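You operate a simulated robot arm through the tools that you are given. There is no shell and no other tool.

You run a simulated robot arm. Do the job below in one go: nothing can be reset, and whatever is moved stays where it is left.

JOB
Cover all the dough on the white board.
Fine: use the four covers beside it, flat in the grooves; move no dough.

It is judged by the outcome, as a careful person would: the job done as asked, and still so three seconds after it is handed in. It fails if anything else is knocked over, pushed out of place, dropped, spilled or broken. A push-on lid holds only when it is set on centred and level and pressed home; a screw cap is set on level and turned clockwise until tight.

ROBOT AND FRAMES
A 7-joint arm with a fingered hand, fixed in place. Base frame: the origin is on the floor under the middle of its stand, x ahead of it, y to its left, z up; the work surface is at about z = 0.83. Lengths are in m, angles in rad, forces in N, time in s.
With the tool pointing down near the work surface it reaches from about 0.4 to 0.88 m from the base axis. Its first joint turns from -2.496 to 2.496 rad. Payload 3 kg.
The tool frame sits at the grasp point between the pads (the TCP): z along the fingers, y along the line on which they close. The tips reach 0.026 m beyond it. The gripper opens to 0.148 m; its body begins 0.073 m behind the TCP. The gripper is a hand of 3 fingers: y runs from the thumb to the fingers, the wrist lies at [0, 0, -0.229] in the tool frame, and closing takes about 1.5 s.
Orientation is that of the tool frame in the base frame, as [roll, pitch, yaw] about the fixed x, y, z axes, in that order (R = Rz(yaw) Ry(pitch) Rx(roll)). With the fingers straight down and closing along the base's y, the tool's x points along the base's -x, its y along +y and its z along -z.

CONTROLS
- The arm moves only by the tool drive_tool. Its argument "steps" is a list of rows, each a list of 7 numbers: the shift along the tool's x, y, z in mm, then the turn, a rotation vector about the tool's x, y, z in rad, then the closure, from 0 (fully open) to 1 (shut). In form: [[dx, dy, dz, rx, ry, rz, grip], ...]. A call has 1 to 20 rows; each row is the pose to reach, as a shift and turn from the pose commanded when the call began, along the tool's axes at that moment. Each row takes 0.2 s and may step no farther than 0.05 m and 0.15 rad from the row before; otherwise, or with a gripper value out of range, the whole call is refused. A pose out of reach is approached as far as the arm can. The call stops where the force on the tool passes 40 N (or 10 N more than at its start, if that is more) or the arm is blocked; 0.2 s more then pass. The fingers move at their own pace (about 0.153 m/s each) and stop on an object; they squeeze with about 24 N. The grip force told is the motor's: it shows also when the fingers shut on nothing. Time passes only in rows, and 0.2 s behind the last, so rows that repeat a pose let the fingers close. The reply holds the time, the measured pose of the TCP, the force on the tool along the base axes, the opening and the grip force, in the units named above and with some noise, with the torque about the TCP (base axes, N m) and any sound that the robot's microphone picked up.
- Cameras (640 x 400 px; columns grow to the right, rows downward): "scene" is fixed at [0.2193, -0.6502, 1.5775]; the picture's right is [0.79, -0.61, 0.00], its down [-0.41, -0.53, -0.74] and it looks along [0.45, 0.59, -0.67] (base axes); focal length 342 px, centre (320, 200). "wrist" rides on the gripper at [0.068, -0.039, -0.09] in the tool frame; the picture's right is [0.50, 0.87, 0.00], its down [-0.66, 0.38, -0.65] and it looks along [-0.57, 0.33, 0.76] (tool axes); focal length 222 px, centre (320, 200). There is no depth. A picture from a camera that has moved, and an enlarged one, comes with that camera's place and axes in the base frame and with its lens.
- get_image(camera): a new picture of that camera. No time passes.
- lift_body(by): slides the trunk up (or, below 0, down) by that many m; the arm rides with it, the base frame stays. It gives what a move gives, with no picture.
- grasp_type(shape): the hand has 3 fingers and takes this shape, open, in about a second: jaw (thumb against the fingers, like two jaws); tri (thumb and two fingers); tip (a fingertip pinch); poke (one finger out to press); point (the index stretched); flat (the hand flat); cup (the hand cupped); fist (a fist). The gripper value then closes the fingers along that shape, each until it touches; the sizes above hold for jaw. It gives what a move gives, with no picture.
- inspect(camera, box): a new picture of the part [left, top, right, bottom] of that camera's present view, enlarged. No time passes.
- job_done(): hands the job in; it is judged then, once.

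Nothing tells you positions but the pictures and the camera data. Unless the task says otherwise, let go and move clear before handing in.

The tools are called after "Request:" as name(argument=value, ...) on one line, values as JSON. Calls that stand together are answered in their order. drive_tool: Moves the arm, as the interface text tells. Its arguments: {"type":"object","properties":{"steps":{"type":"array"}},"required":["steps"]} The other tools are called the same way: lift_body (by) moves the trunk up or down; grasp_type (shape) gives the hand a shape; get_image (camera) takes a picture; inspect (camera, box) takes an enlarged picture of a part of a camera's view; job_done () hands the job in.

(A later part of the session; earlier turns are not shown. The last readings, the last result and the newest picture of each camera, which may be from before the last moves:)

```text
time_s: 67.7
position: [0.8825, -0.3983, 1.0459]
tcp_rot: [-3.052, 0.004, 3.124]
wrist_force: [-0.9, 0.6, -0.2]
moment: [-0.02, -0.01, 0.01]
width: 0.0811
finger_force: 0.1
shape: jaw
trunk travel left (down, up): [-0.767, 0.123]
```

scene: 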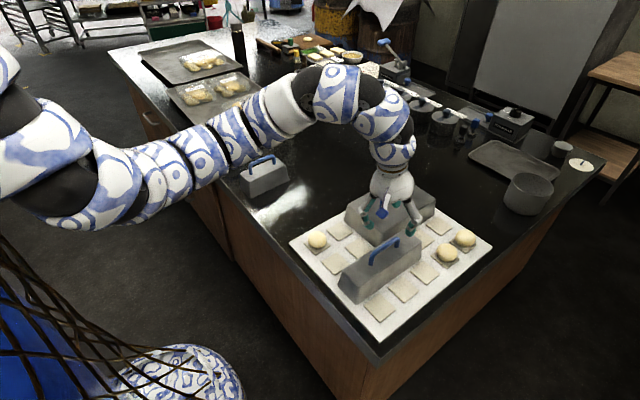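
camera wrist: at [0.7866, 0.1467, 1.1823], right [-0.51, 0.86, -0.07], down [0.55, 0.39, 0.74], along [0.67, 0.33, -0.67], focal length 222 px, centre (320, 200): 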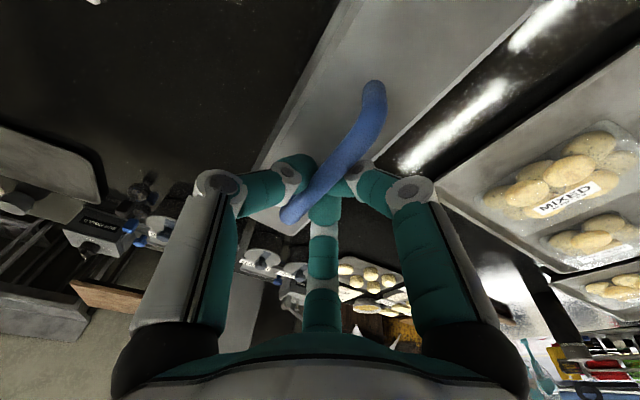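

The target is reachable straight down after all (pitch 0, small roll). So I can grip the medium cover with a straight hand, and I move over it now.

Request:
lift_body(by=0.05)

Request:
drive_tool(steps=[[15.6, 34.3, -0.4, -0.005, 0, -0.002, 0.4], [31.3, 68.6, -0.9, -0.011, 0, -0.004, 0.4], [46.9, 103, -1.3, -0.016, -0.001, -0.007, 0.35], [62.6, 137.3, -1.7, -0.021, -0.001, -0.009, 0.35], [78.2, 171.6, -2.1, -0.026, -0.001, -0.011, 0.35], [93.9, 205.9, -2.6, -0.032, -0.001, -0.013, 0.35], [109.5, 240.2, -3, -0.037, -0.001, -0.015, 0.35], [125.2, 274.5, -3.4, -0.042, -0.002, -0.018, 0.35], [140.8, 308.9, -3.9, -0.047, -0.002, -0.02, 0.35], [156.5, 343.2, -4.3, -0.053, -0.002, -0.022, 0.35], [172.1, 377.5, -4.7, -0.058, -0.002, -0.024, 0.35], [187.8, 411.8, -5.2, -0.063, -0.002, -0.026, 0.35], [203.4, 446.1, -5.6, -0.069, -0.003, -0.029, 0.35], [219.1, 480.4, -6, -0.074, -0.003, -0.031, 0.35], [234.7, 514.8, -6.4, -0.079, -0.003, -0.033, 0.35], [250.4, 549.1, -6.9, -0.084, -0.003, -0.035, 0.35], [266, 583.4, -7.3, -0.09, -0.003, -0.0375, 0.35], [266, 583.4, -7.3, -0.09, -0.003, -0.0375, 0.35]])

Request:
get_image(camera="wrist")

Request:
get_image(camera="scene")

```text
time_s: 68.6
position: [0.8833, -0.3991, 1.0958]
tcp_rot: [-3.053, 0.002, 3.123]
wrist_force: [-0.6, 0.9, -0.2]
moment: [0.01, 0.01, 0.04]
width: 0.0813
finger_force: 0.0
shape: jaw
trunk travel left (down, up): [-0.817, 0.073]
```

```text
time_s: 72.4
position: [0.6275, 0.1872, 1.0504]
tcp_rot: [3.141, 0.003, -3.123]
wrist_force: [-0.1, -1.0, -0.5]
moment: [0.03, -0.02, -0.02]
width: 0.0958
finger_force: 0.1
shape: jaw
trunk travel left (down, up): [-0.817, 0.073]
```

```text
taken
camera wrist: at [0.5588, 0.1473, 1.1408], right [-0.52, 0.86, 0.0], down [0.64, 0.39, 0.66], along [0.56, 0.34, -0.75], focal length 222 px, centre (320, 200)
```

wrist: 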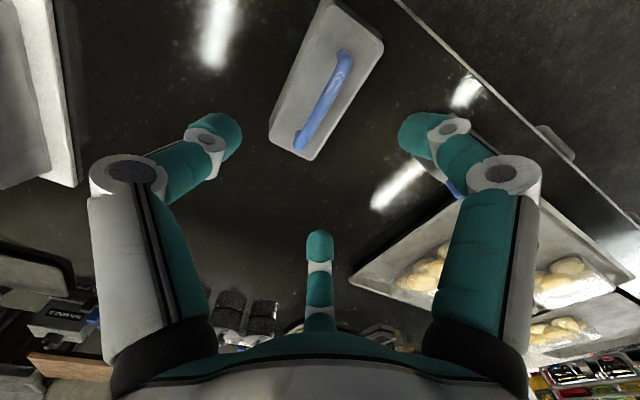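

```text
taken
```

scene: 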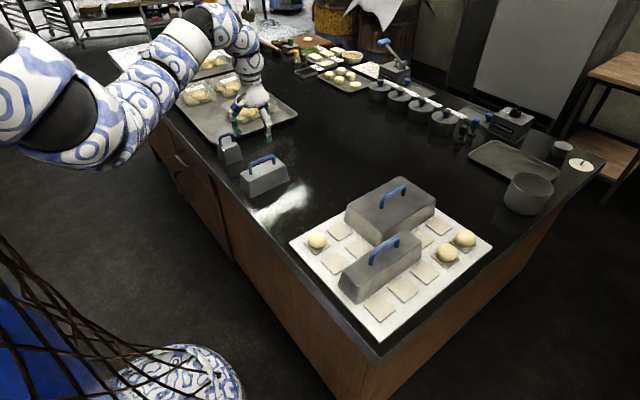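

Request:
lift_body(by=-0.06)

Request:
inspect(camera="wrist", box=[220, 20, 440, 200])

Request:
inspect(camera="scene", box=[215, 115, 315, 195])

```text
time_s: 73.4
position: [0.6275, 0.1882, 0.9901]
tcp_rot: [3.138, 0.005, -3.123]
wrist_force: [-0.3, 0.1, 0.5]
moment: [0.0, 0.01, 0.02]
width: 0.0958
finger_force: 0.2
shape: jaw
trunk travel left (down, up): [-0.757, 0.133]
```

```text
2.22 times, centred on (330, 110) of wrist
camera zoom: at [0.5586, 0.1472, 1.0807], right [-0.52, 0.86, 0.0], down [0.64, 0.39, 0.66], along [0.56, 0.34, -0.75], focal length 494 px, centre (298, 400)
```

zoom: 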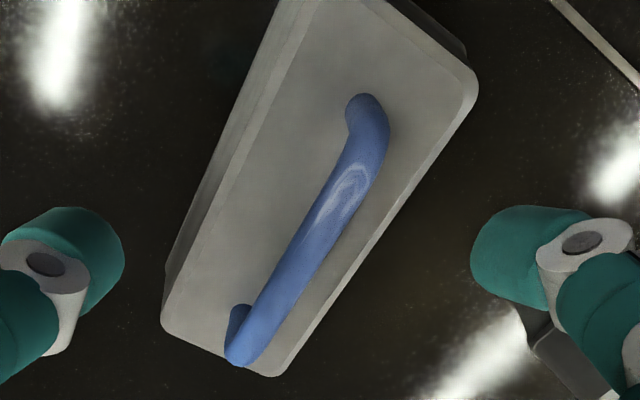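

```text
5.00 times, centred on (265, 155) of scene
camera zoom: at [0.2193, -0.6502, 1.5775], right [0.79, -0.61, 0.0], down [-0.41, -0.53, -0.74], along [0.45, 0.59, -0.67], focal length 1707 px, centre (595, 425)
```

zoom: 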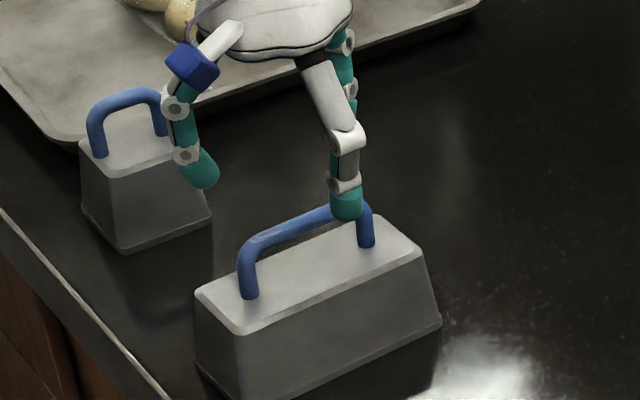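

Request:
lift_body(by=-0.047)

Request:
drive_tool(steps=[[0, 0, 0, 0, 0, 0, 0.6], [0, 0, 0, 0, 0, 0, 0.8], [0, 0, 0, 0, 0, 0, 1], [0, 0, 0, 0, 0, 0, 1], [0, 0, 0, 0, 0, 0, 1], [0, 0, 0, 0, 0, 0, 1], [0, 0, 0, 0, 0, 0, 1]])

Request:
inspect(camera="scene", box=[225, 130, 305, 205])

```text
time_s: 74.3
position: [0.6272, 0.1867, 0.9441]
tcp_rot: [-3.14, 0.004, -3.123]
wrist_force: [0.0, -0.2, 0.3]
moment: [0.0, 0.0, 0.01]
width: 0.0956
finger_force: 0.0
shape: jaw
trunk travel left (down, up): [-0.71, 0.18]
```

```text
time_s: 75.9
position: [0.628, 0.1874, 0.9443]
tcp_rot: [3.141, 0.005, -3.122]
wrist_force: [-0.6, 1.0, -0.9]
moment: [-0.02, 0.0, -0.01]
width: 0.0096
finger_force: 23.9
shape: jaw
trunk travel left (down, up): [-0.71, 0.18]
```

```text
5.33 times, centred on (265, 168) of scene
camera zoom: at [0.2193, -0.6502, 1.5775], right [0.79, -0.61, 0.0], down [-0.41, -0.53, -0.74], along [0.45, 0.59, -0.67], focal length 1821 px, centre (613, 373)
```

zoom: 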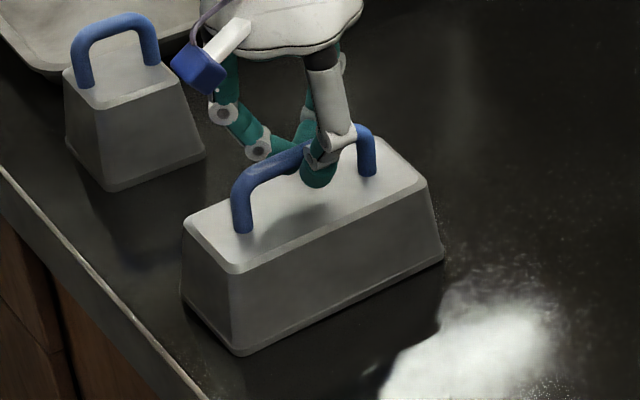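

Pinched. I lift high with the trunk and check that it hangs level.

Request:
lift_body(by=0.04)

Request:
inspect(camera="scene", box=[225, 120, 305, 195])

Request:
lift_body(by=0.125)

Request:
drive_tool(steps=[[-12.8, -31.1, -2.4, 0, 0, 0.001, 1], [-25.7, -62.2, -4.7, 0, 0, 0.002, 1], [-38.5, -93.3, -7.1, 0, 0, 0.003, 1], [-51.4, -124.4, -9.5, 0, 0, 0.004, 1], [-64.2, -155.5, -11.8, 0, 0, 0.005, 1], [-77.1, -186.6, -14.2, 0, 0, 0.006, 1], [-89.9, -217.7, -16.6, 0, 0, 0.007, 1], [-102.7, -248.8, -18.9, 0, 0, 0.008, 1], [-115.6, -279.9, -21.3, 0, 0, 0.009, 1], [-128.4, -311, -23.7, 0, 0, 0.01, 1], [-141.3, -342.1, -26.1, 0, 0, 0.011, 1], [-154.1, -373.2, -28.4, 0, 0, 0.012, 1], [-167, -404.3, -30.8, 0, 0, 0.013, 1], [-179.8, -435.4, -33.2, 0, 0, 0.014, 1], [-192.6, -466.5, -35.5, 0, 0, 0.015, 1], [-205.5, -497.6, -37.9, 0, 0, 0.016, 1], [-218.3, -528.7, -40.3, 0, 0, 0.018, 1], [-231.2, -559.8, -42.6, 0, 0, 0.0195, 1], [-244, -590.9, -45, 0, 0, 0.0195, 1], [-244, -590.9, -45, 0, 0, 0.0195, 1]])

Request:
get_image(camera="scene")

```text
time_s: 76.7
position: [0.6272, 0.1864, 0.9849]
tcp_rot: [3.14, 0.005, -3.121]
wrist_force: [-1.0, 0.2, -0.7]
moment: [-0.03, 0.0, 0.01]
width: 0.0096
finger_force: 24.1
shape: jaw
trunk travel left (down, up): [-0.75, 0.14]
```

```text
5.33 times, centred on (265, 158) of scene
camera zoom: at [0.2193, -0.6502, 1.5775], right [0.79, -0.61, 0.0], down [-0.41, -0.53, -0.74], along [0.45, 0.59, -0.67], focal length 1821 px, centre (613, 427)
```

zoom: 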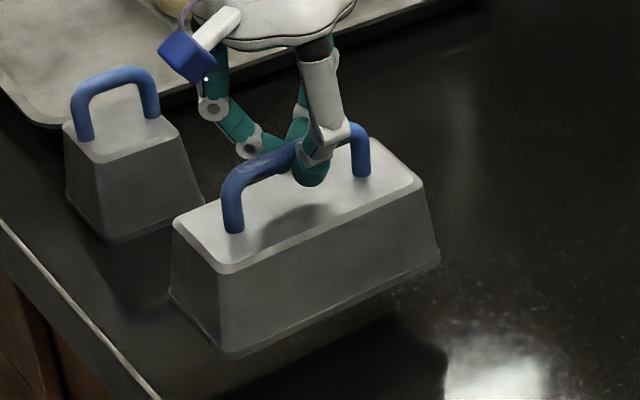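

```text
time_s: 78.2
position: [0.6284, 0.1872, 1.1088]
tcp_rot: [-3.14, 0.006, -3.122]
wrist_force: [-0.2, -0.2, -0.5]
moment: [0.02, -0.03, 0.0]
width: 0.0095
finger_force: 24.3
shape: jaw
trunk travel left (down, up): [-0.874, 0.015]
```

```text
time_s: 82.4
position: [0.8836, -0.3983, 1.1543]
tcp_rot: [3.14, 0.004, 3.14]
wrist_force: [-0.5, -0.3, -2.6]
moment: [-0.03, 0.01, -0.02]
width: 0.0089
finger_force: 23.8
shape: jaw
trunk travel left (down, up): [-0.874, 0.015]
```

```text
taken
```

scene: 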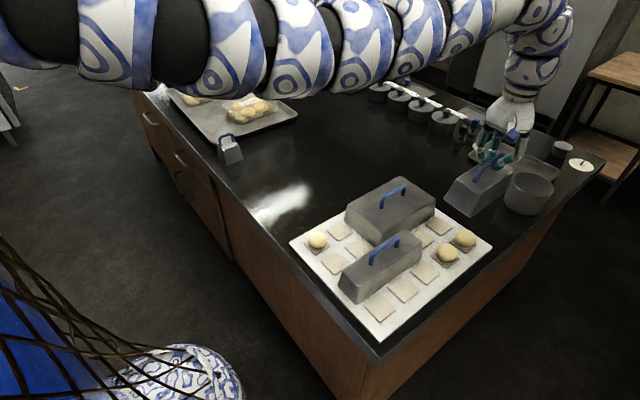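

Over the target area. I lower until the bottom is just above the dough tops and measure its attitude.

Request:
lift_body(by=-0.135)

Request:
inspect(camera="scene", box=[400, 180, 512, 265])

Request:
get_image(camera="scene")

```text
time_s: 84.1
position: [0.884, -0.3992, 1.0205]
tcp_rot: [3.14, 0.005, 3.141]
wrist_force: [0.8, 0.3, -0.4]
moment: [0.02, 0.0, 0.0]
width: 0.0091
finger_force: 24.1
shape: jaw
trunk travel left (down, up): [-0.74, 0.15]
```

```text
4.71 times, centred on (456, 222) of scene
camera zoom: at [0.2193, -0.6502, 1.5775], right [0.79, -0.61, 0.0], down [-0.41, -0.53, -0.74], along [0.45, 0.59, -0.67], focal length 1607 px, centre (-320, 94)
```

zoom: 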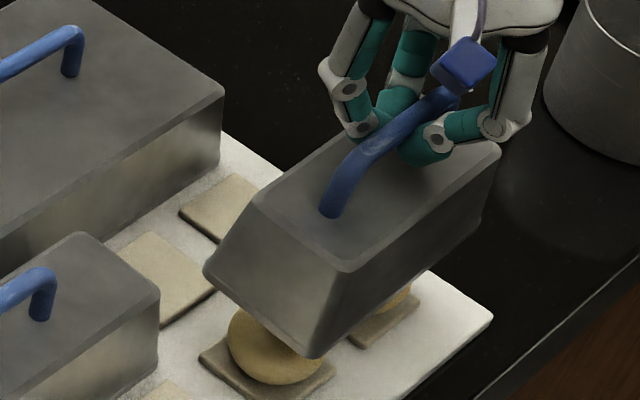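

```text
taken
```

scene: 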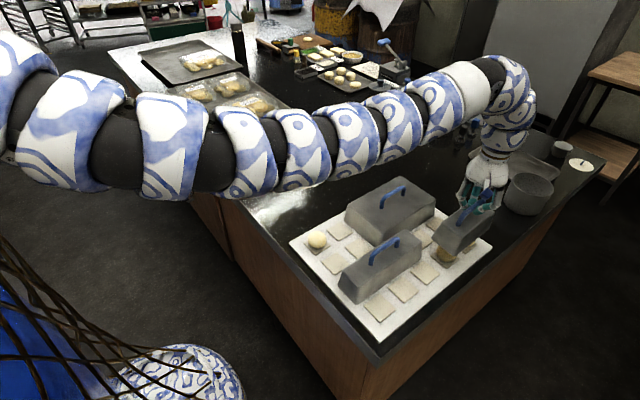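

Request:
inspect(camera="scene", box=[422, 230, 462, 255])

Request:
inspect(camera="scene", box=[440, 236, 480, 261])

Request:
inspect(camera="scene", box=[460, 215, 500, 240])

```text
16.00 times, centred on (442, 242) of scene
camera zoom: at [0.2193, -0.6502, 1.5775], right [0.79, -0.61, 0.0], down [-0.41, -0.53, -0.74], along [0.45, 0.59, -0.67], focal length 5463 px, centre (-1632, -480)
```

zoom: 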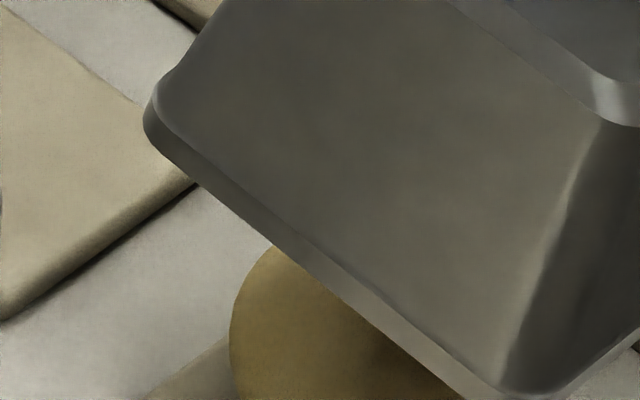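

```text
16.00 times, centred on (460, 248) of scene
camera zoom: at [0.2193, -0.6502, 1.5775], right [0.79, -0.61, 0.0], down [-0.41, -0.53, -0.74], along [0.45, 0.59, -0.67], focal length 5463 px, centre (-1920, -576)
```

zoom: 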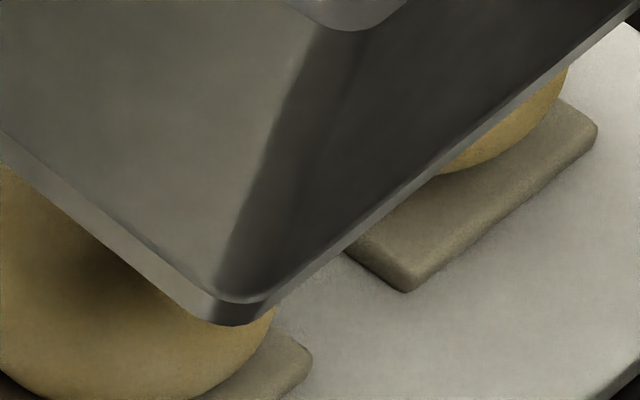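

```text
16.00 times, centred on (480, 228) of scene
camera zoom: at [0.2193, -0.6502, 1.5775], right [0.79, -0.61, 0.0], down [-0.41, -0.53, -0.74], along [0.45, 0.59, -0.67], focal length 5463 px, centre (-2240, -240)
```

zoom: 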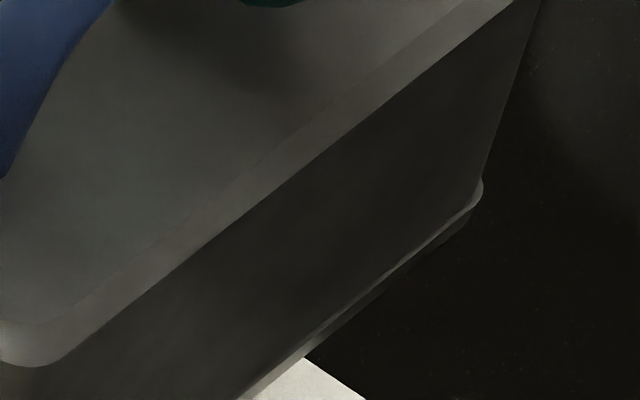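

Same signature as before: roll ≈ +0.055, yaw ≈ 0. I counter-rotate and remeasure.

Request:
drive_tool(steps=[[0, 0, 0, 0.018, 0, 0, 1], [0, 0, 0, 0.036, 0, 0, 1], [0, 0, 0, 0.054, 0, 0, 1], [0, 0, 0, 0.054, 0, 0, 1]])

Request:
inspect(camera="scene", box=[422, 230, 462, 255])

Request:
inspect(camera="scene", box=[440, 240, 480, 265])

Request:
inspect(camera="scene", box=[460, 215, 500, 240])

```text
time_s: 85.1
position: [0.8834, -0.399, 1.0187]
tcp_rot: [-3.089, 0.006, 3.141]
wrist_force: [0.1, 0.0, -1.3]
moment: [0.0, 0.01, 0.02]
width: 0.0087
finger_force: 24.7
shape: jaw
trunk travel left (down, up): [-0.74, 0.15]
```

```text
16.00 times, centred on (442, 242) of scene
camera zoom: at [0.2193, -0.6502, 1.5775], right [0.79, -0.61, 0.0], down [-0.41, -0.53, -0.74], along [0.45, 0.59, -0.67], focal length 5463 px, centre (-1632, -480)
```

zoom: 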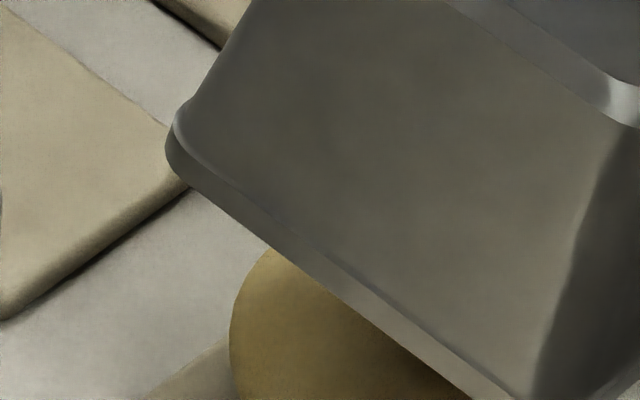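

```text
16.00 times, centred on (460, 252) of scene
camera zoom: at [0.2193, -0.6502, 1.5775], right [0.79, -0.61, 0.0], down [-0.41, -0.53, -0.74], along [0.45, 0.59, -0.67], focal length 5463 px, centre (-1920, -640)
```

zoom: 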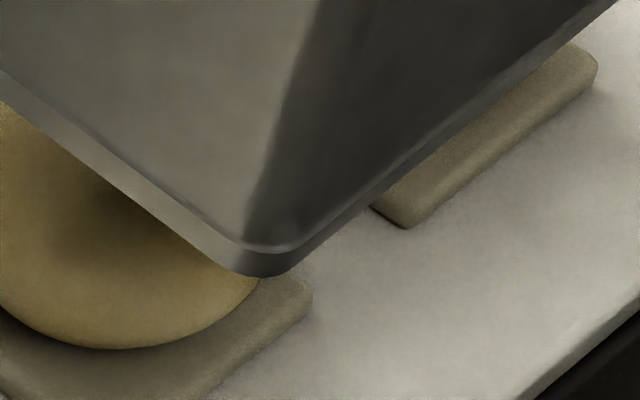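

```text
16.00 times, centred on (480, 228) of scene
camera zoom: at [0.2193, -0.6502, 1.5775], right [0.79, -0.61, 0.0], down [-0.41, -0.53, -0.74], along [0.45, 0.59, -0.67], focal length 5463 px, centre (-2240, -240)
```

zoom: 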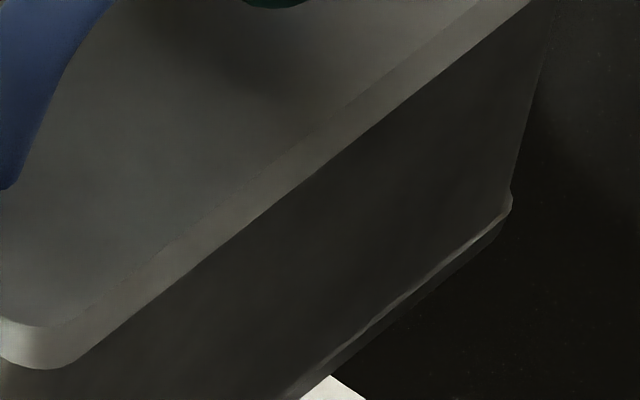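

Request:
drive_tool(steps=[[0, 0, 0, 0, 0.015, 0, 1], [0, 0, 0, 0, 0.03, 0, 1], [0, 0, 0, 0, 0.03, 0, 1]])

Request:
inspect(camera="scene", box=[440, 240, 480, 265])

Request:
inspect(camera="scene", box=[465, 218, 505, 243])

Request:
inspect(camera="scene", box=[422, 230, 462, 255])

```text
time_s: 85.9
position: [0.8849, -0.4001, 1.0183]
tcp_rot: [-3.087, -0.025, -3.141]
wrist_force: [-0.1, 0.5, -2.5]
moment: [0.05, 0.03, -0.01]
width: 0.0089
finger_force: 23.5
shape: jaw
trunk travel left (down, up): [-0.74, 0.15]
```

```text
16.00 times, centred on (460, 252) of scene
camera zoom: at [0.2193, -0.6502, 1.5775], right [0.79, -0.61, 0.0], down [-0.41, -0.53, -0.74], along [0.45, 0.59, -0.67], focal length 5463 px, centre (-1920, -640)
```

zoom: 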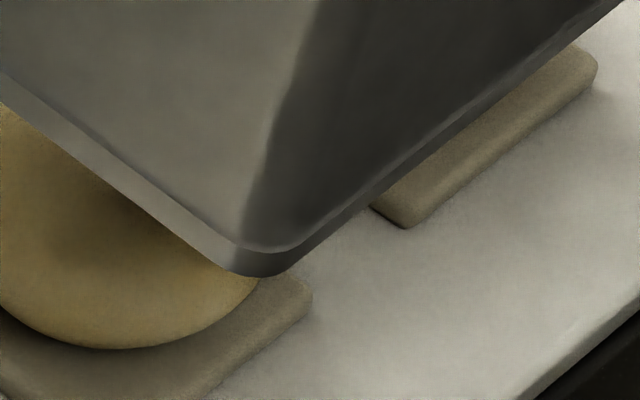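

```text
16.00 times, centred on (485, 230) of scene
camera zoom: at [0.2193, -0.6502, 1.5775], right [0.79, -0.61, 0.0], down [-0.41, -0.53, -0.74], along [0.45, 0.59, -0.67], focal length 5463 px, centre (-2320, -288)
```

zoom: 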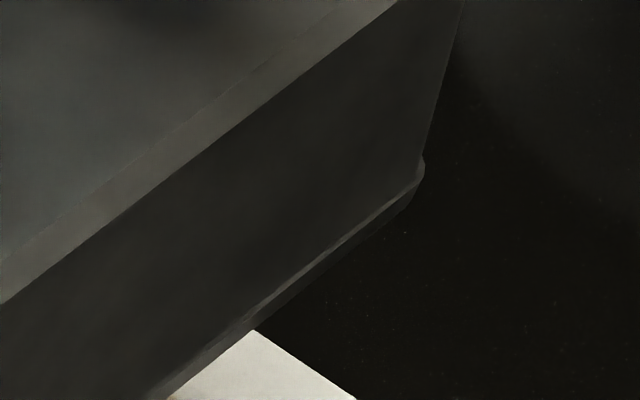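

```text
16.00 times, centred on (442, 242) of scene
camera zoom: at [0.2193, -0.6502, 1.5775], right [0.79, -0.61, 0.0], down [-0.41, -0.53, -0.74], along [0.45, 0.59, -0.67], focal length 5463 px, centre (-1632, -480)
```

zoom: 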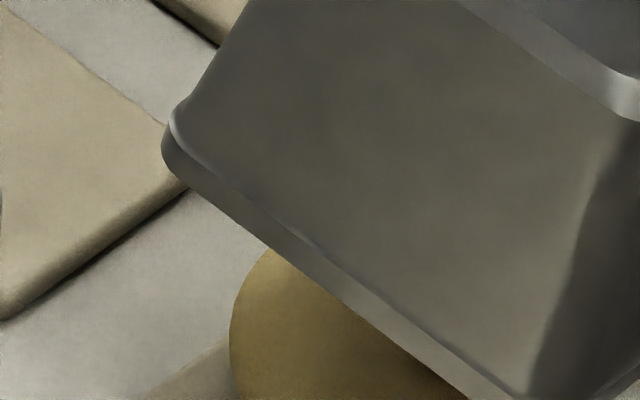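

Nearly level. I lower to just above tile height and check alignment.

Request:
lift_body(by=-0.05)

Request:
inspect(camera="scene", box=[410, 190, 512, 275])

Request:
inspect(camera="scene", box=[440, 255, 480, 280])

Request:
inspect(camera="scene", box=[460, 232, 500, 257])

Request:
inspect(camera="scene", box=[418, 240, 458, 265])

```text
time_s: 86.8
position: [0.8844, -0.3984, 0.9682]
tcp_rot: [-3.089, -0.025, 3.14]
wrist_force: [-0.1, 0.7, -1.9]
moment: [-0.02, 0.02, -0.02]
width: 0.0089
finger_force: 24.2
shape: jaw
trunk travel left (down, up): [-0.69, 0.2]
```

```text
4.71 times, centred on (461, 232) of scene
camera zoom: at [0.2193, -0.6502, 1.5775], right [0.79, -0.61, 0.0], down [-0.41, -0.53, -0.74], along [0.45, 0.59, -0.67], focal length 1607 px, centre (-344, 47)
```

zoom: 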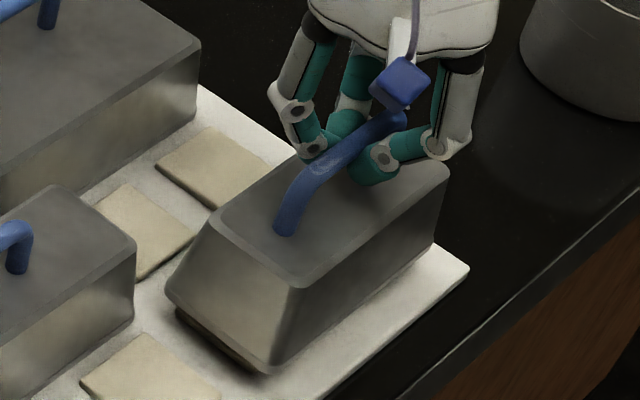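

```text
16.00 times, centred on (460, 268) of scene
camera zoom: at [0.2193, -0.6502, 1.5775], right [0.79, -0.61, 0.0], down [-0.41, -0.53, -0.74], along [0.45, 0.59, -0.67], focal length 5463 px, centre (-1920, -880)
```

zoom: 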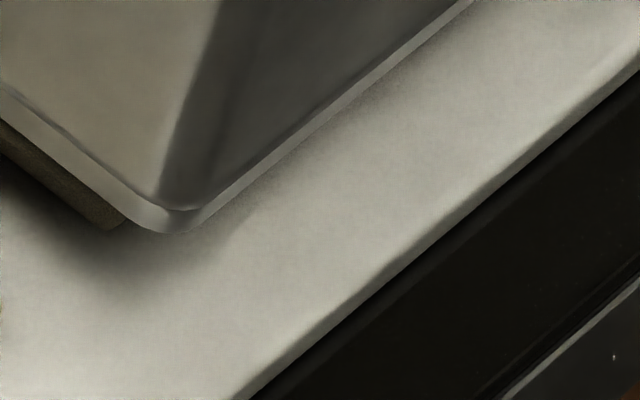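

```text
16.00 times, centred on (480, 244) of scene
camera zoom: at [0.2193, -0.6502, 1.5775], right [0.79, -0.61, 0.0], down [-0.41, -0.53, -0.74], along [0.45, 0.59, -0.67], focal length 5463 px, centre (-2240, -512)
```

zoom: 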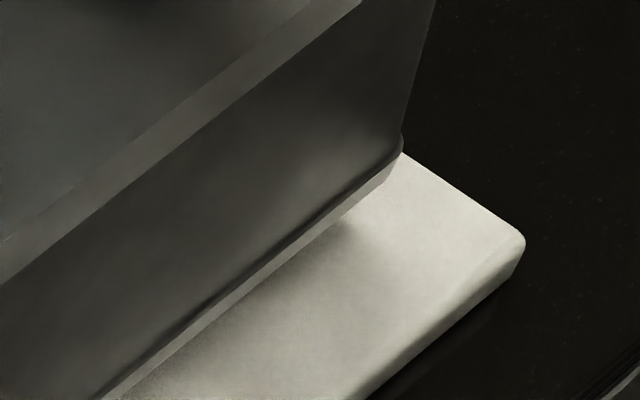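

```text
16.00 times, centred on (438, 252) of scene
camera zoom: at [0.2193, -0.6502, 1.5775], right [0.79, -0.61, 0.0], down [-0.41, -0.53, -0.74], along [0.45, 0.59, -0.67], focal length 5463 px, centre (-1568, -640)
```

zoom: 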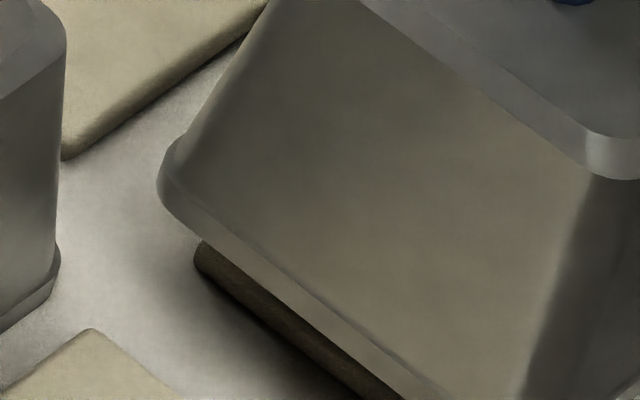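

About 2 mm toward image-right; I correct (-1.6, +1.2) mm and continue down.

Request:
drive_tool(steps=[[1.6, 1.2, 0, 0, 0, 0, 1], [1.6, 1.2, 0, 0, 0, 0, 1]])

Request:
lift_body(by=-0.014)

Request:
inspect(camera="scene", box=[440, 255, 480, 280])

Request:
inspect(camera="scene", box=[460, 232, 500, 257])

Request:
inspect(camera="scene", box=[418, 240, 458, 265])

```text
time_s: 87.4
position: [0.8831, -0.3989, 0.9692]
tcp_rot: [-3.088, -0.024, 3.14]
wrist_force: [-0.3, -0.1, -1.8]
moment: [-0.02, -0.02, -0.01]
width: 0.0087
finger_force: 24.1
shape: jaw
trunk travel left (down, up): [-0.69, 0.2]
```

```text
time_s: 88.0
position: [0.8827, -0.3991, 0.955]
tcp_rot: [-3.088, -0.025, 3.139]
wrist_force: [0.3, 0.3, -1.0]
moment: [-0.02, 0.03, -0.03]
width: 0.0085
finger_force: 23.7
shape: jaw
trunk travel left (down, up): [-0.676, 0.215]
```

```text
16.00 times, centred on (460, 268) of scene
camera zoom: at [0.2193, -0.6502, 1.5775], right [0.79, -0.61, 0.0], down [-0.41, -0.53, -0.74], along [0.45, 0.59, -0.67], focal length 5463 px, centre (-1920, -880)
```

zoom: 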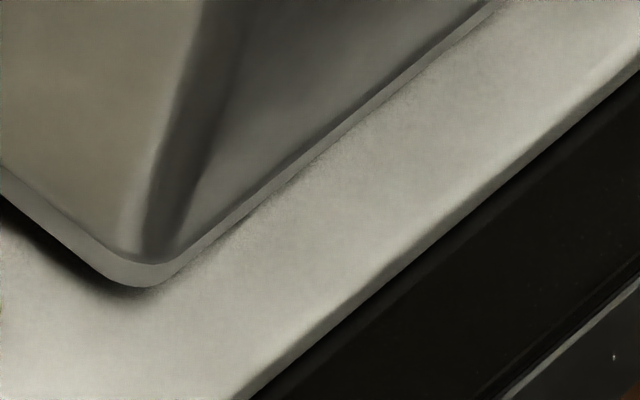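

```text
16.00 times, centred on (480, 244) of scene
camera zoom: at [0.2193, -0.6502, 1.5775], right [0.79, -0.61, 0.0], down [-0.41, -0.53, -0.74], along [0.45, 0.59, -0.67], focal length 5463 px, centre (-2240, -512)
```

zoom: 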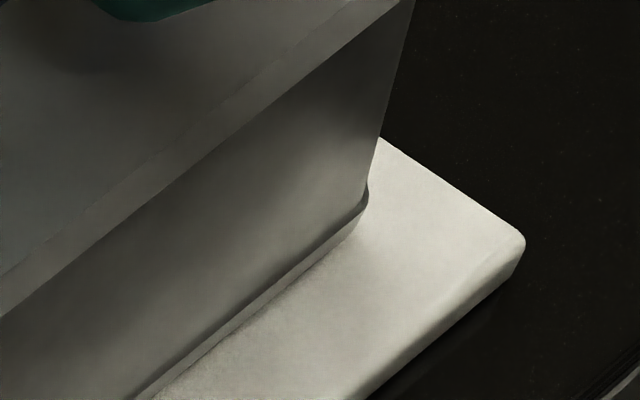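

```text
16.00 times, centred on (438, 252) of scene
camera zoom: at [0.2193, -0.6502, 1.5775], right [0.79, -0.61, 0.0], down [-0.41, -0.53, -0.74], along [0.45, 0.59, -0.67], focal length 5463 px, centre (-1568, -640)
```

zoom: 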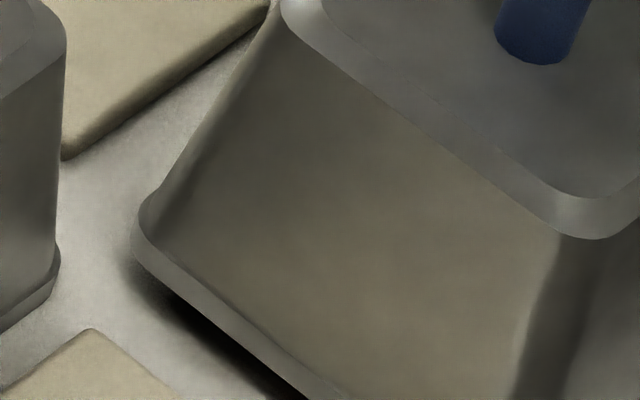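

Excellent alignment. I set it down the last few mm.

Request:
lift_body(by=-0.004)

Request:
lift_body(by=-0.002)

Request:
inspect(camera="scene", box=[440, 255, 480, 280])

Request:
inspect(camera="scene", box=[418, 240, 458, 265])

Request:
inspect(camera="scene", box=[460, 232, 500, 257])

```text
time_s: 88.5
position: [0.8824, -0.3987, 0.952]
tcp_rot: [-3.088, -0.026, 3.14]
wrist_force: [-0.3, -0.2, -1.9]
moment: [0.02, -0.05, 0.01]
width: 0.009
finger_force: 23.5
shape: jaw
trunk travel left (down, up): [-0.672, 0.219]
```

```text
time_s: 89.0
position: [0.8832, -0.3993, 0.9499]
tcp_rot: [-3.088, -0.022, 3.14]
wrist_force: [-0.3, -0.5, -0.8]
moment: [-0.04, -0.03, 0.01]
width: 0.0087
finger_force: 23.6
shape: jaw
trunk travel left (down, up): [-0.67, 0.221]
```

```text
16.00 times, centred on (460, 268) of scene
camera zoom: at [0.2193, -0.6502, 1.5775], right [0.79, -0.61, 0.0], down [-0.41, -0.53, -0.74], along [0.45, 0.59, -0.67], focal length 5463 px, centre (-1920, -880)
```

zoom: 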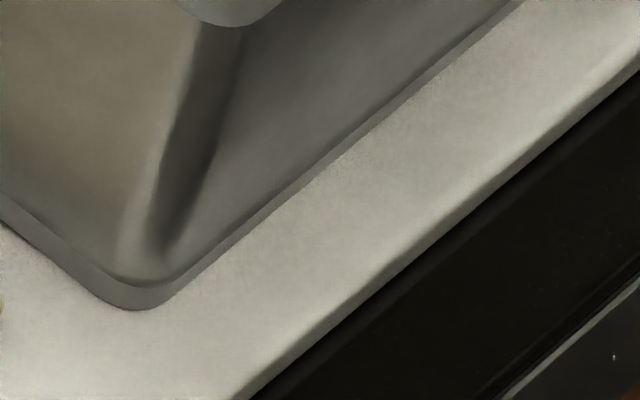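

```text
16.00 times, centred on (438, 252) of scene
camera zoom: at [0.2193, -0.6502, 1.5775], right [0.79, -0.61, 0.0], down [-0.41, -0.53, -0.74], along [0.45, 0.59, -0.67], focal length 5463 px, centre (-1568, -640)
```

zoom: 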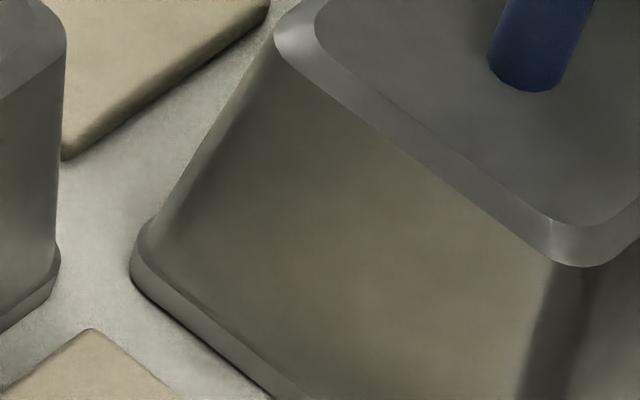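

```text
16.00 times, centred on (480, 244) of scene
camera zoom: at [0.2193, -0.6502, 1.5775], right [0.79, -0.61, 0.0], down [-0.41, -0.53, -0.74], along [0.45, 0.59, -0.67], focal length 5463 px, centre (-2240, -512)
```

zoom: 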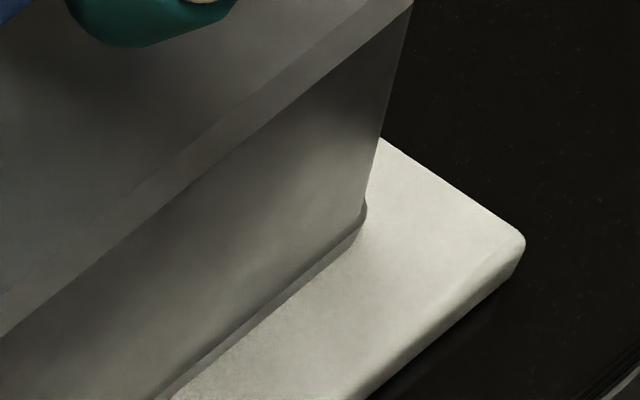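

Request:
lift_body(by=-0.0015)

Request:
lift_body(by=-0.0015)

Request:
inspect(camera="scene", box=[418, 240, 458, 265])

Request:
inspect(camera="scene", box=[410, 190, 512, 275])

```text
time_s: 89.6
position: [0.8824, -0.3989, 0.9474]
tcp_rot: [-3.089, -0.023, 3.142]
wrist_force: [0.5, -0.6, 0.1]
moment: [-0.01, -0.03, 0.01]
width: 0.0088
finger_force: 24.3
shape: jaw
trunk travel left (down, up): [-0.668, 0.222]
```

```text
time_s: 90.1
position: [0.8829, -0.3988, 0.9438]
tcp_rot: [-3.089, -0.026, 3.139]
wrist_force: [-0.7, -0.2, -0.5]
moment: [0.03, 0.01, 0.01]
width: 0.0087
finger_force: 23.8
shape: jaw
trunk travel left (down, up): [-0.667, 0.223]
```

```text
16.00 times, centred on (438, 252) of scene
camera zoom: at [0.2193, -0.6502, 1.5775], right [0.79, -0.61, 0.0], down [-0.41, -0.53, -0.74], along [0.45, 0.59, -0.67], focal length 5463 px, centre (-1568, -640)
```

zoom: 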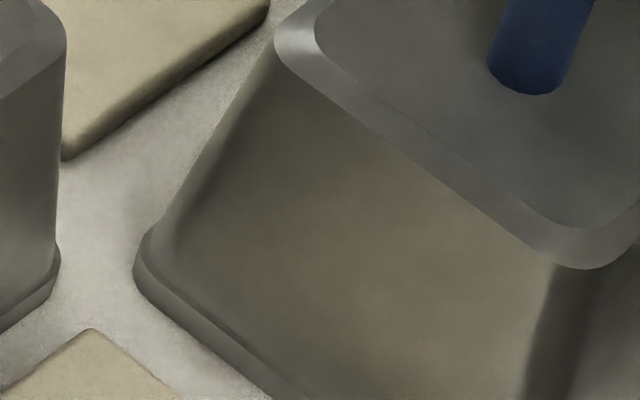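

```text
4.71 times, centred on (461, 232) of scene
camera zoom: at [0.2193, -0.6502, 1.5775], right [0.79, -0.61, 0.0], down [-0.41, -0.53, -0.74], along [0.45, 0.59, -0.67], focal length 1607 px, centre (-344, 47)
```

zoom: 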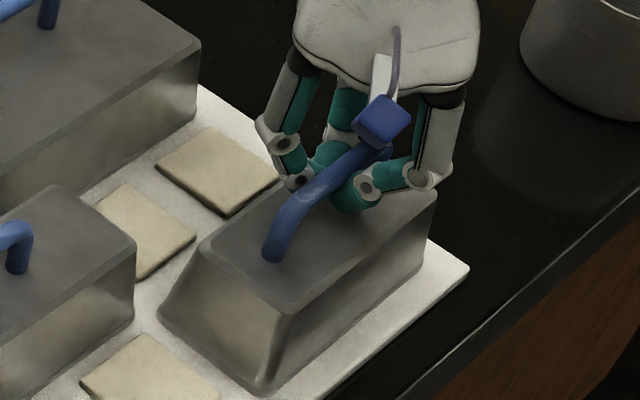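

Seated flat with the force near zero. I release and lift off.

Request:
drive_tool(steps=[[0, 0, 0, 0, 0, 0, 0.85], [0, 0, 0, 0, 0, 0, 0.75], [0, 0, 0, 0, 0, 0, 0.65], [0, 0, 0, 0, 0, 0, 0.5], [0, 0, 0, 0, 0, 0, 0.45], [0, 0, 0, 0, 0, 0, 0.45]])

Request:
lift_body(by=0.12)

Request:
inspect(camera="scene", box=[290, 170, 512, 320])

Request:
get_image(camera="scene")

```text
time_s: 91.5
position: [0.8828, -0.3989, 0.9465]
tcp_rot: [-3.092, -0.023, 3.14]
wrist_force: [-0.2, -0.1, 0.6]
moment: [0.03, 0.03, 0.05]
width: 0.0809
finger_force: 0.0
shape: jaw
trunk travel left (down, up): [-0.667, 0.223]
```

```text
time_s: 93.0
position: [0.8839, -0.3975, 1.0654]
tcp_rot: [-3.089, -0.025, 3.14]
wrist_force: [-0.7, -0.1, -0.1]
moment: [0.03, 0.02, -0.02]
width: 0.0807
finger_force: 0.1
shape: jaw
trunk travel left (down, up): [-0.787, 0.103]
```

```text
2.67 times, centred on (401, 245) of scene
camera zoom: at [0.2193, -0.6502, 1.5775], right [0.79, -0.61, 0.0], down [-0.41, -0.53, -0.74], along [0.45, 0.59, -0.67], focal length 910 px, centre (104, 80)
```

zoom: 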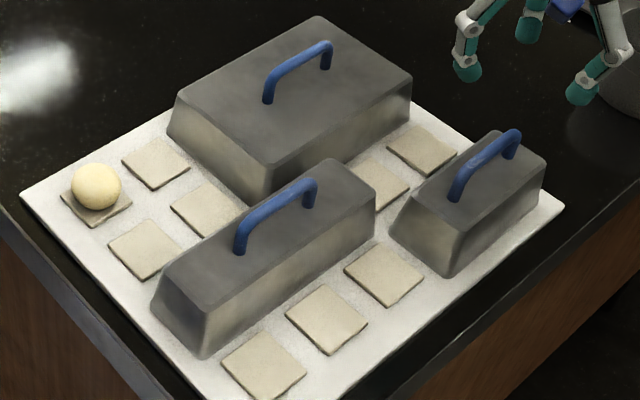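

```text
taken
```

scene: 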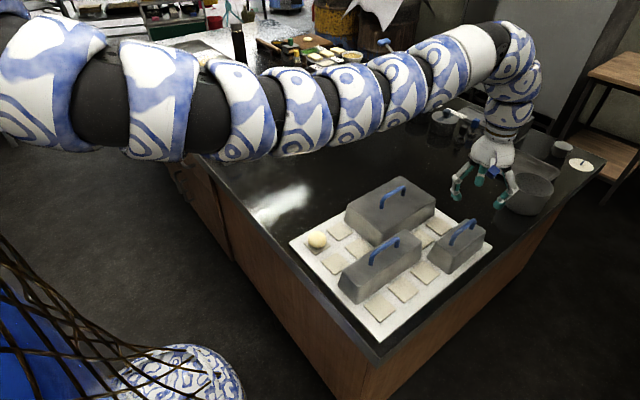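

Three covers are in. Now the small cover, at about (0.602, 0.400). I lift high and swing the arm over toward it.

Request:
lift_body(by=0.08)

Request:
drive_tool(steps=[[14, 39, 1.1, -0.0026, -0.001, 0, 0.4], [28.1, 78, 2.1, -0.0053, -0.0025, 0, 0.4], [42.1, 117, 3.2, -0.008, -0.004, 0, 0.4], [56.1, 155.9, 4.2, -0.0105, -0.005, 0, 0.4], [70.1, 194.9, 5.3, -0.013, -0.006, 0, 0.4], [84.2, 233.9, 6.3, -0.016, -0.0075, 0, 0.4], [98.2, 272.9, 7.4, -0.0184, -0.009, 0, 0.4], [112.2, 311.9, 8.4, -0.021, -0.01, 0, 0.4], [126.2, 350.9, 9.5, -0.0237, -0.011, 0, 0.4], [140.3, 389.9, 10.6, -0.0263, -0.0125, 0, 0.4], [154.3, 428.8, 11.6, -0.029, -0.014, 0, 0.4], [168.3, 467.8, 12.7, -0.0316, -0.015, 0, 0.4], [182.3, 506.8, 13.7, -0.034, -0.016, 0, 0.4], [196.4, 545.8, 14.8, -0.037, -0.0175, 0, 0.4], [210.4, 584.8, 15.8, -0.0395, -0.019, 0, 0.4], [224.4, 623.8, 16.9, -0.042, -0.02, 0, 0.4], [238.4, 662.7, 17.9, -0.0447, -0.021, 0, 0.4], [252.5, 701.7, 19, -0.047, -0.0225, 0, 0.4], [266.5, 740.7, 20, -0.05, -0.024, 0, 0.4], [280.5, 779.7, 21.1, -0.0526, -0.025, 0, 0.4]])

Request:
get_image(camera="scene")

Request:
get_image(camera="wrist")

```text
time_s: 94.1
position: [0.8818, -0.3993, 1.146]
tcp_rot: [-3.087, -0.025, 3.14]
wrist_force: [0.1, 1.4, -0.4]
moment: [-0.02, 0.03, -0.01]
width: 0.0807
finger_force: 0.0
shape: jaw
trunk travel left (down, up): [-0.866, 0.023]
```

```text
time_s: 98.3
position: [0.6011, 0.3806, 1.09]
tcp_rot: [-3.14, 0.0, 3.14]
wrist_force: [-0.6, -0.7, -0.9]
moment: [0.0, -0.03, 0.01]
width: 0.0883
finger_force: 0.0
shape: jaw
trunk travel left (down, up): [-0.866, 0.023]
```

```text
taken
```

scene: 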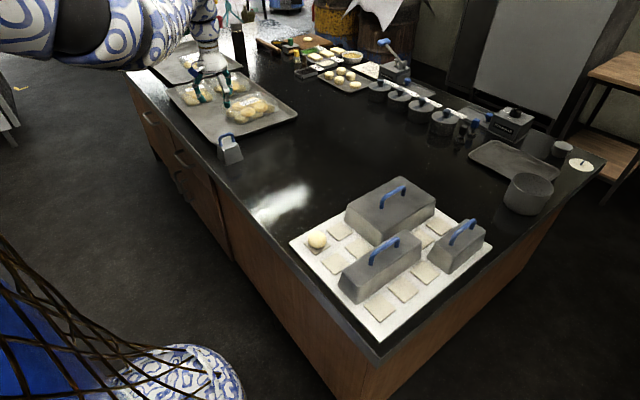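

```text
taken
camera wrist: at [0.5323, 0.3427, 1.1805], right [-0.5, 0.87, 0.0], down [0.66, 0.38, 0.65], along [0.57, 0.32, -0.76], focal length 222 px, centre (320, 200)
```

wrist: 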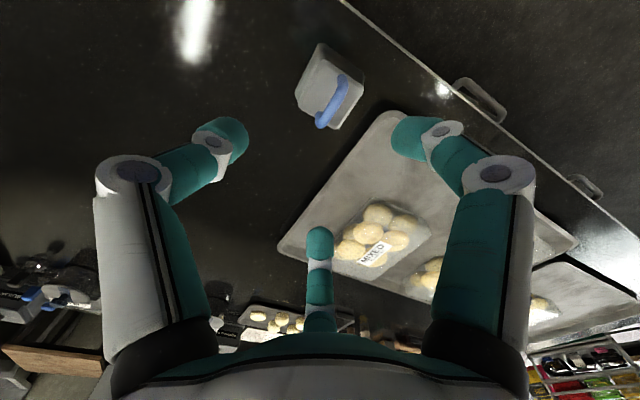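

Request:
inspect(camera="scene", box=[212, 128, 252, 168])

Request:
inspect(camera="scene", box=[212, 128, 244, 148])

Request:
inspect(camera="scene", box=[214, 147, 246, 167])

Request:
inspect(camera="wrist", box=[270, 30, 390, 140])

```text
10.00 times, centred on (232, 148) of scene
camera zoom: at [0.2193, -0.6502, 1.5775], right [0.79, -0.61, 0.0], down [-0.41, -0.53, -0.74], along [0.45, 0.59, -0.67], focal length 3415 px, centre (1200, 720)
```

zoom: 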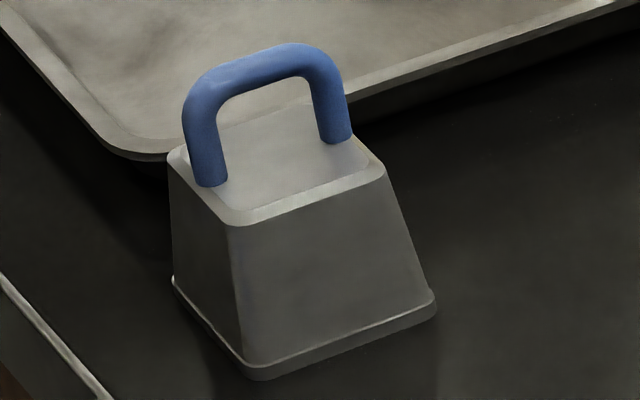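

```text
16.00 times, centred on (228, 138) of scene
camera zoom: at [0.2193, -0.6502, 1.5775], right [0.79, -0.61, 0.0], down [-0.41, -0.53, -0.74], along [0.45, 0.59, -0.67], focal length 5463 px, centre (1792, 1192)
```

zoom: 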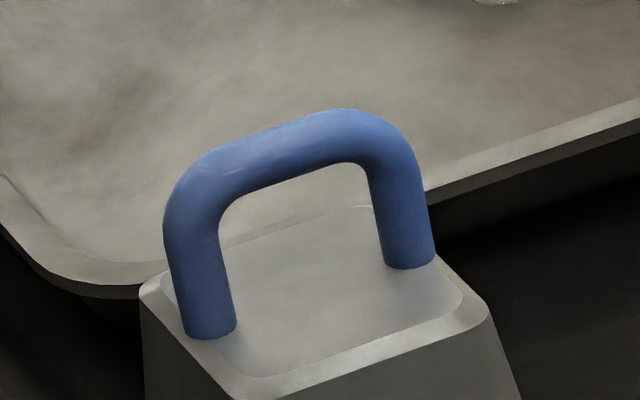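

```text
16.00 times, centred on (230, 157) of scene
camera zoom: at [0.2193, -0.6502, 1.5775], right [0.79, -0.61, 0.0], down [-0.41, -0.53, -0.74], along [0.45, 0.59, -0.67], focal length 5463 px, centre (1760, 888)
```

zoom: 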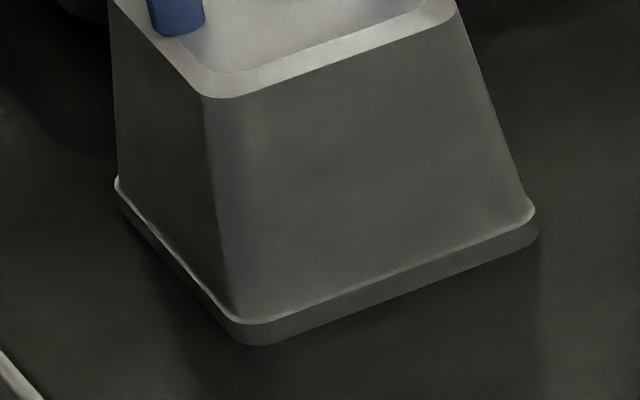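

```text
3.64 times, centred on (330, 85) of wrist
camera zoom: at [0.5323, 0.3427, 1.1805], right [-0.5, 0.87, 0.0], down [0.66, 0.38, 0.65], along [0.57, 0.32, -0.76], focal length 808 px, centre (284, 618)
```

zoom: 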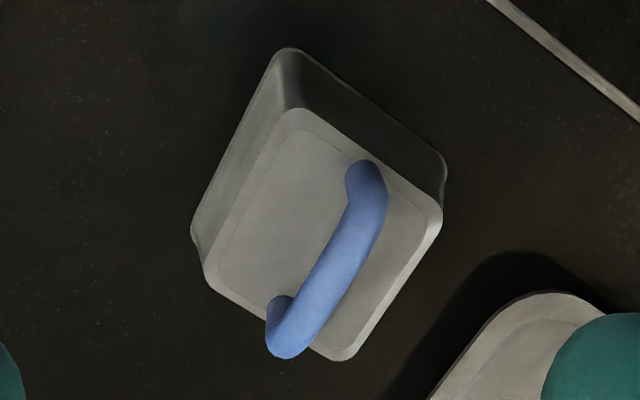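

Small cover: centre ≈ (0.6025, 0.399), yaw ≈ -0.03. I align the hand over its handle and lower.

Request:
drive_tool(steps=[[-0.7, 9, 0, 0, 0, 0.016, 0.4], [-1.4, 18.5, 0, 0, 0, 0.032, 0.4], [-1.4, 18.5, 0, 0, 0, 0.032, 0.4]])

Request:
lift_body(by=-0.1)

Request:
inspect(camera="wrist", box=[220, 20, 440, 200])

Request:
inspect(camera="scene", box=[190, 100, 270, 170])

```text
time_s: 99.1
position: [0.6025, 0.398, 1.0907]
tcp_rot: [-3.139, -0.001, 3.108]
wrist_force: [-0.1, 0.8, -0.5]
moment: [-0.01, -0.01, -0.02]
width: 0.0883
finger_force: 0.1
shape: jaw
trunk travel left (down, up): [-0.866, 0.023]
```

```text
time_s: 100.5
position: [0.604, 0.3982, 0.9909]
tcp_rot: [-3.141, 0.0, 3.11]
wrist_force: [1.1, 0.2, -0.4]
moment: [-0.01, 0.01, 0.0]
width: 0.0883
finger_force: 0.0
shape: jaw
trunk travel left (down, up): [-0.767, 0.123]
```

```text
2.22 times, centred on (330, 110) of wrist
camera zoom: at [0.533, 0.3618, 1.0813], right [-0.47, 0.88, 0.0], down [0.67, 0.36, 0.65], along [0.58, 0.31, -0.76], focal length 494 px, centre (298, 400)
```

zoom: 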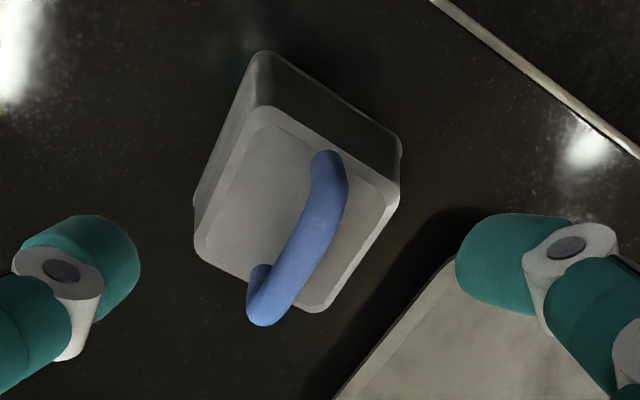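

```text
5.71 times, centred on (230, 135) of scene
camera zoom: at [0.2193, -0.6502, 1.5775], right [0.79, -0.61, 0.0], down [-0.41, -0.53, -0.74], along [0.45, 0.59, -0.67], focal length 1951 px, centre (834, 571)
```

zoom: 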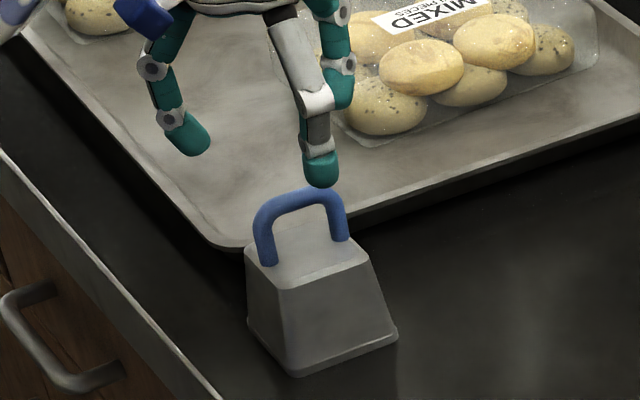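

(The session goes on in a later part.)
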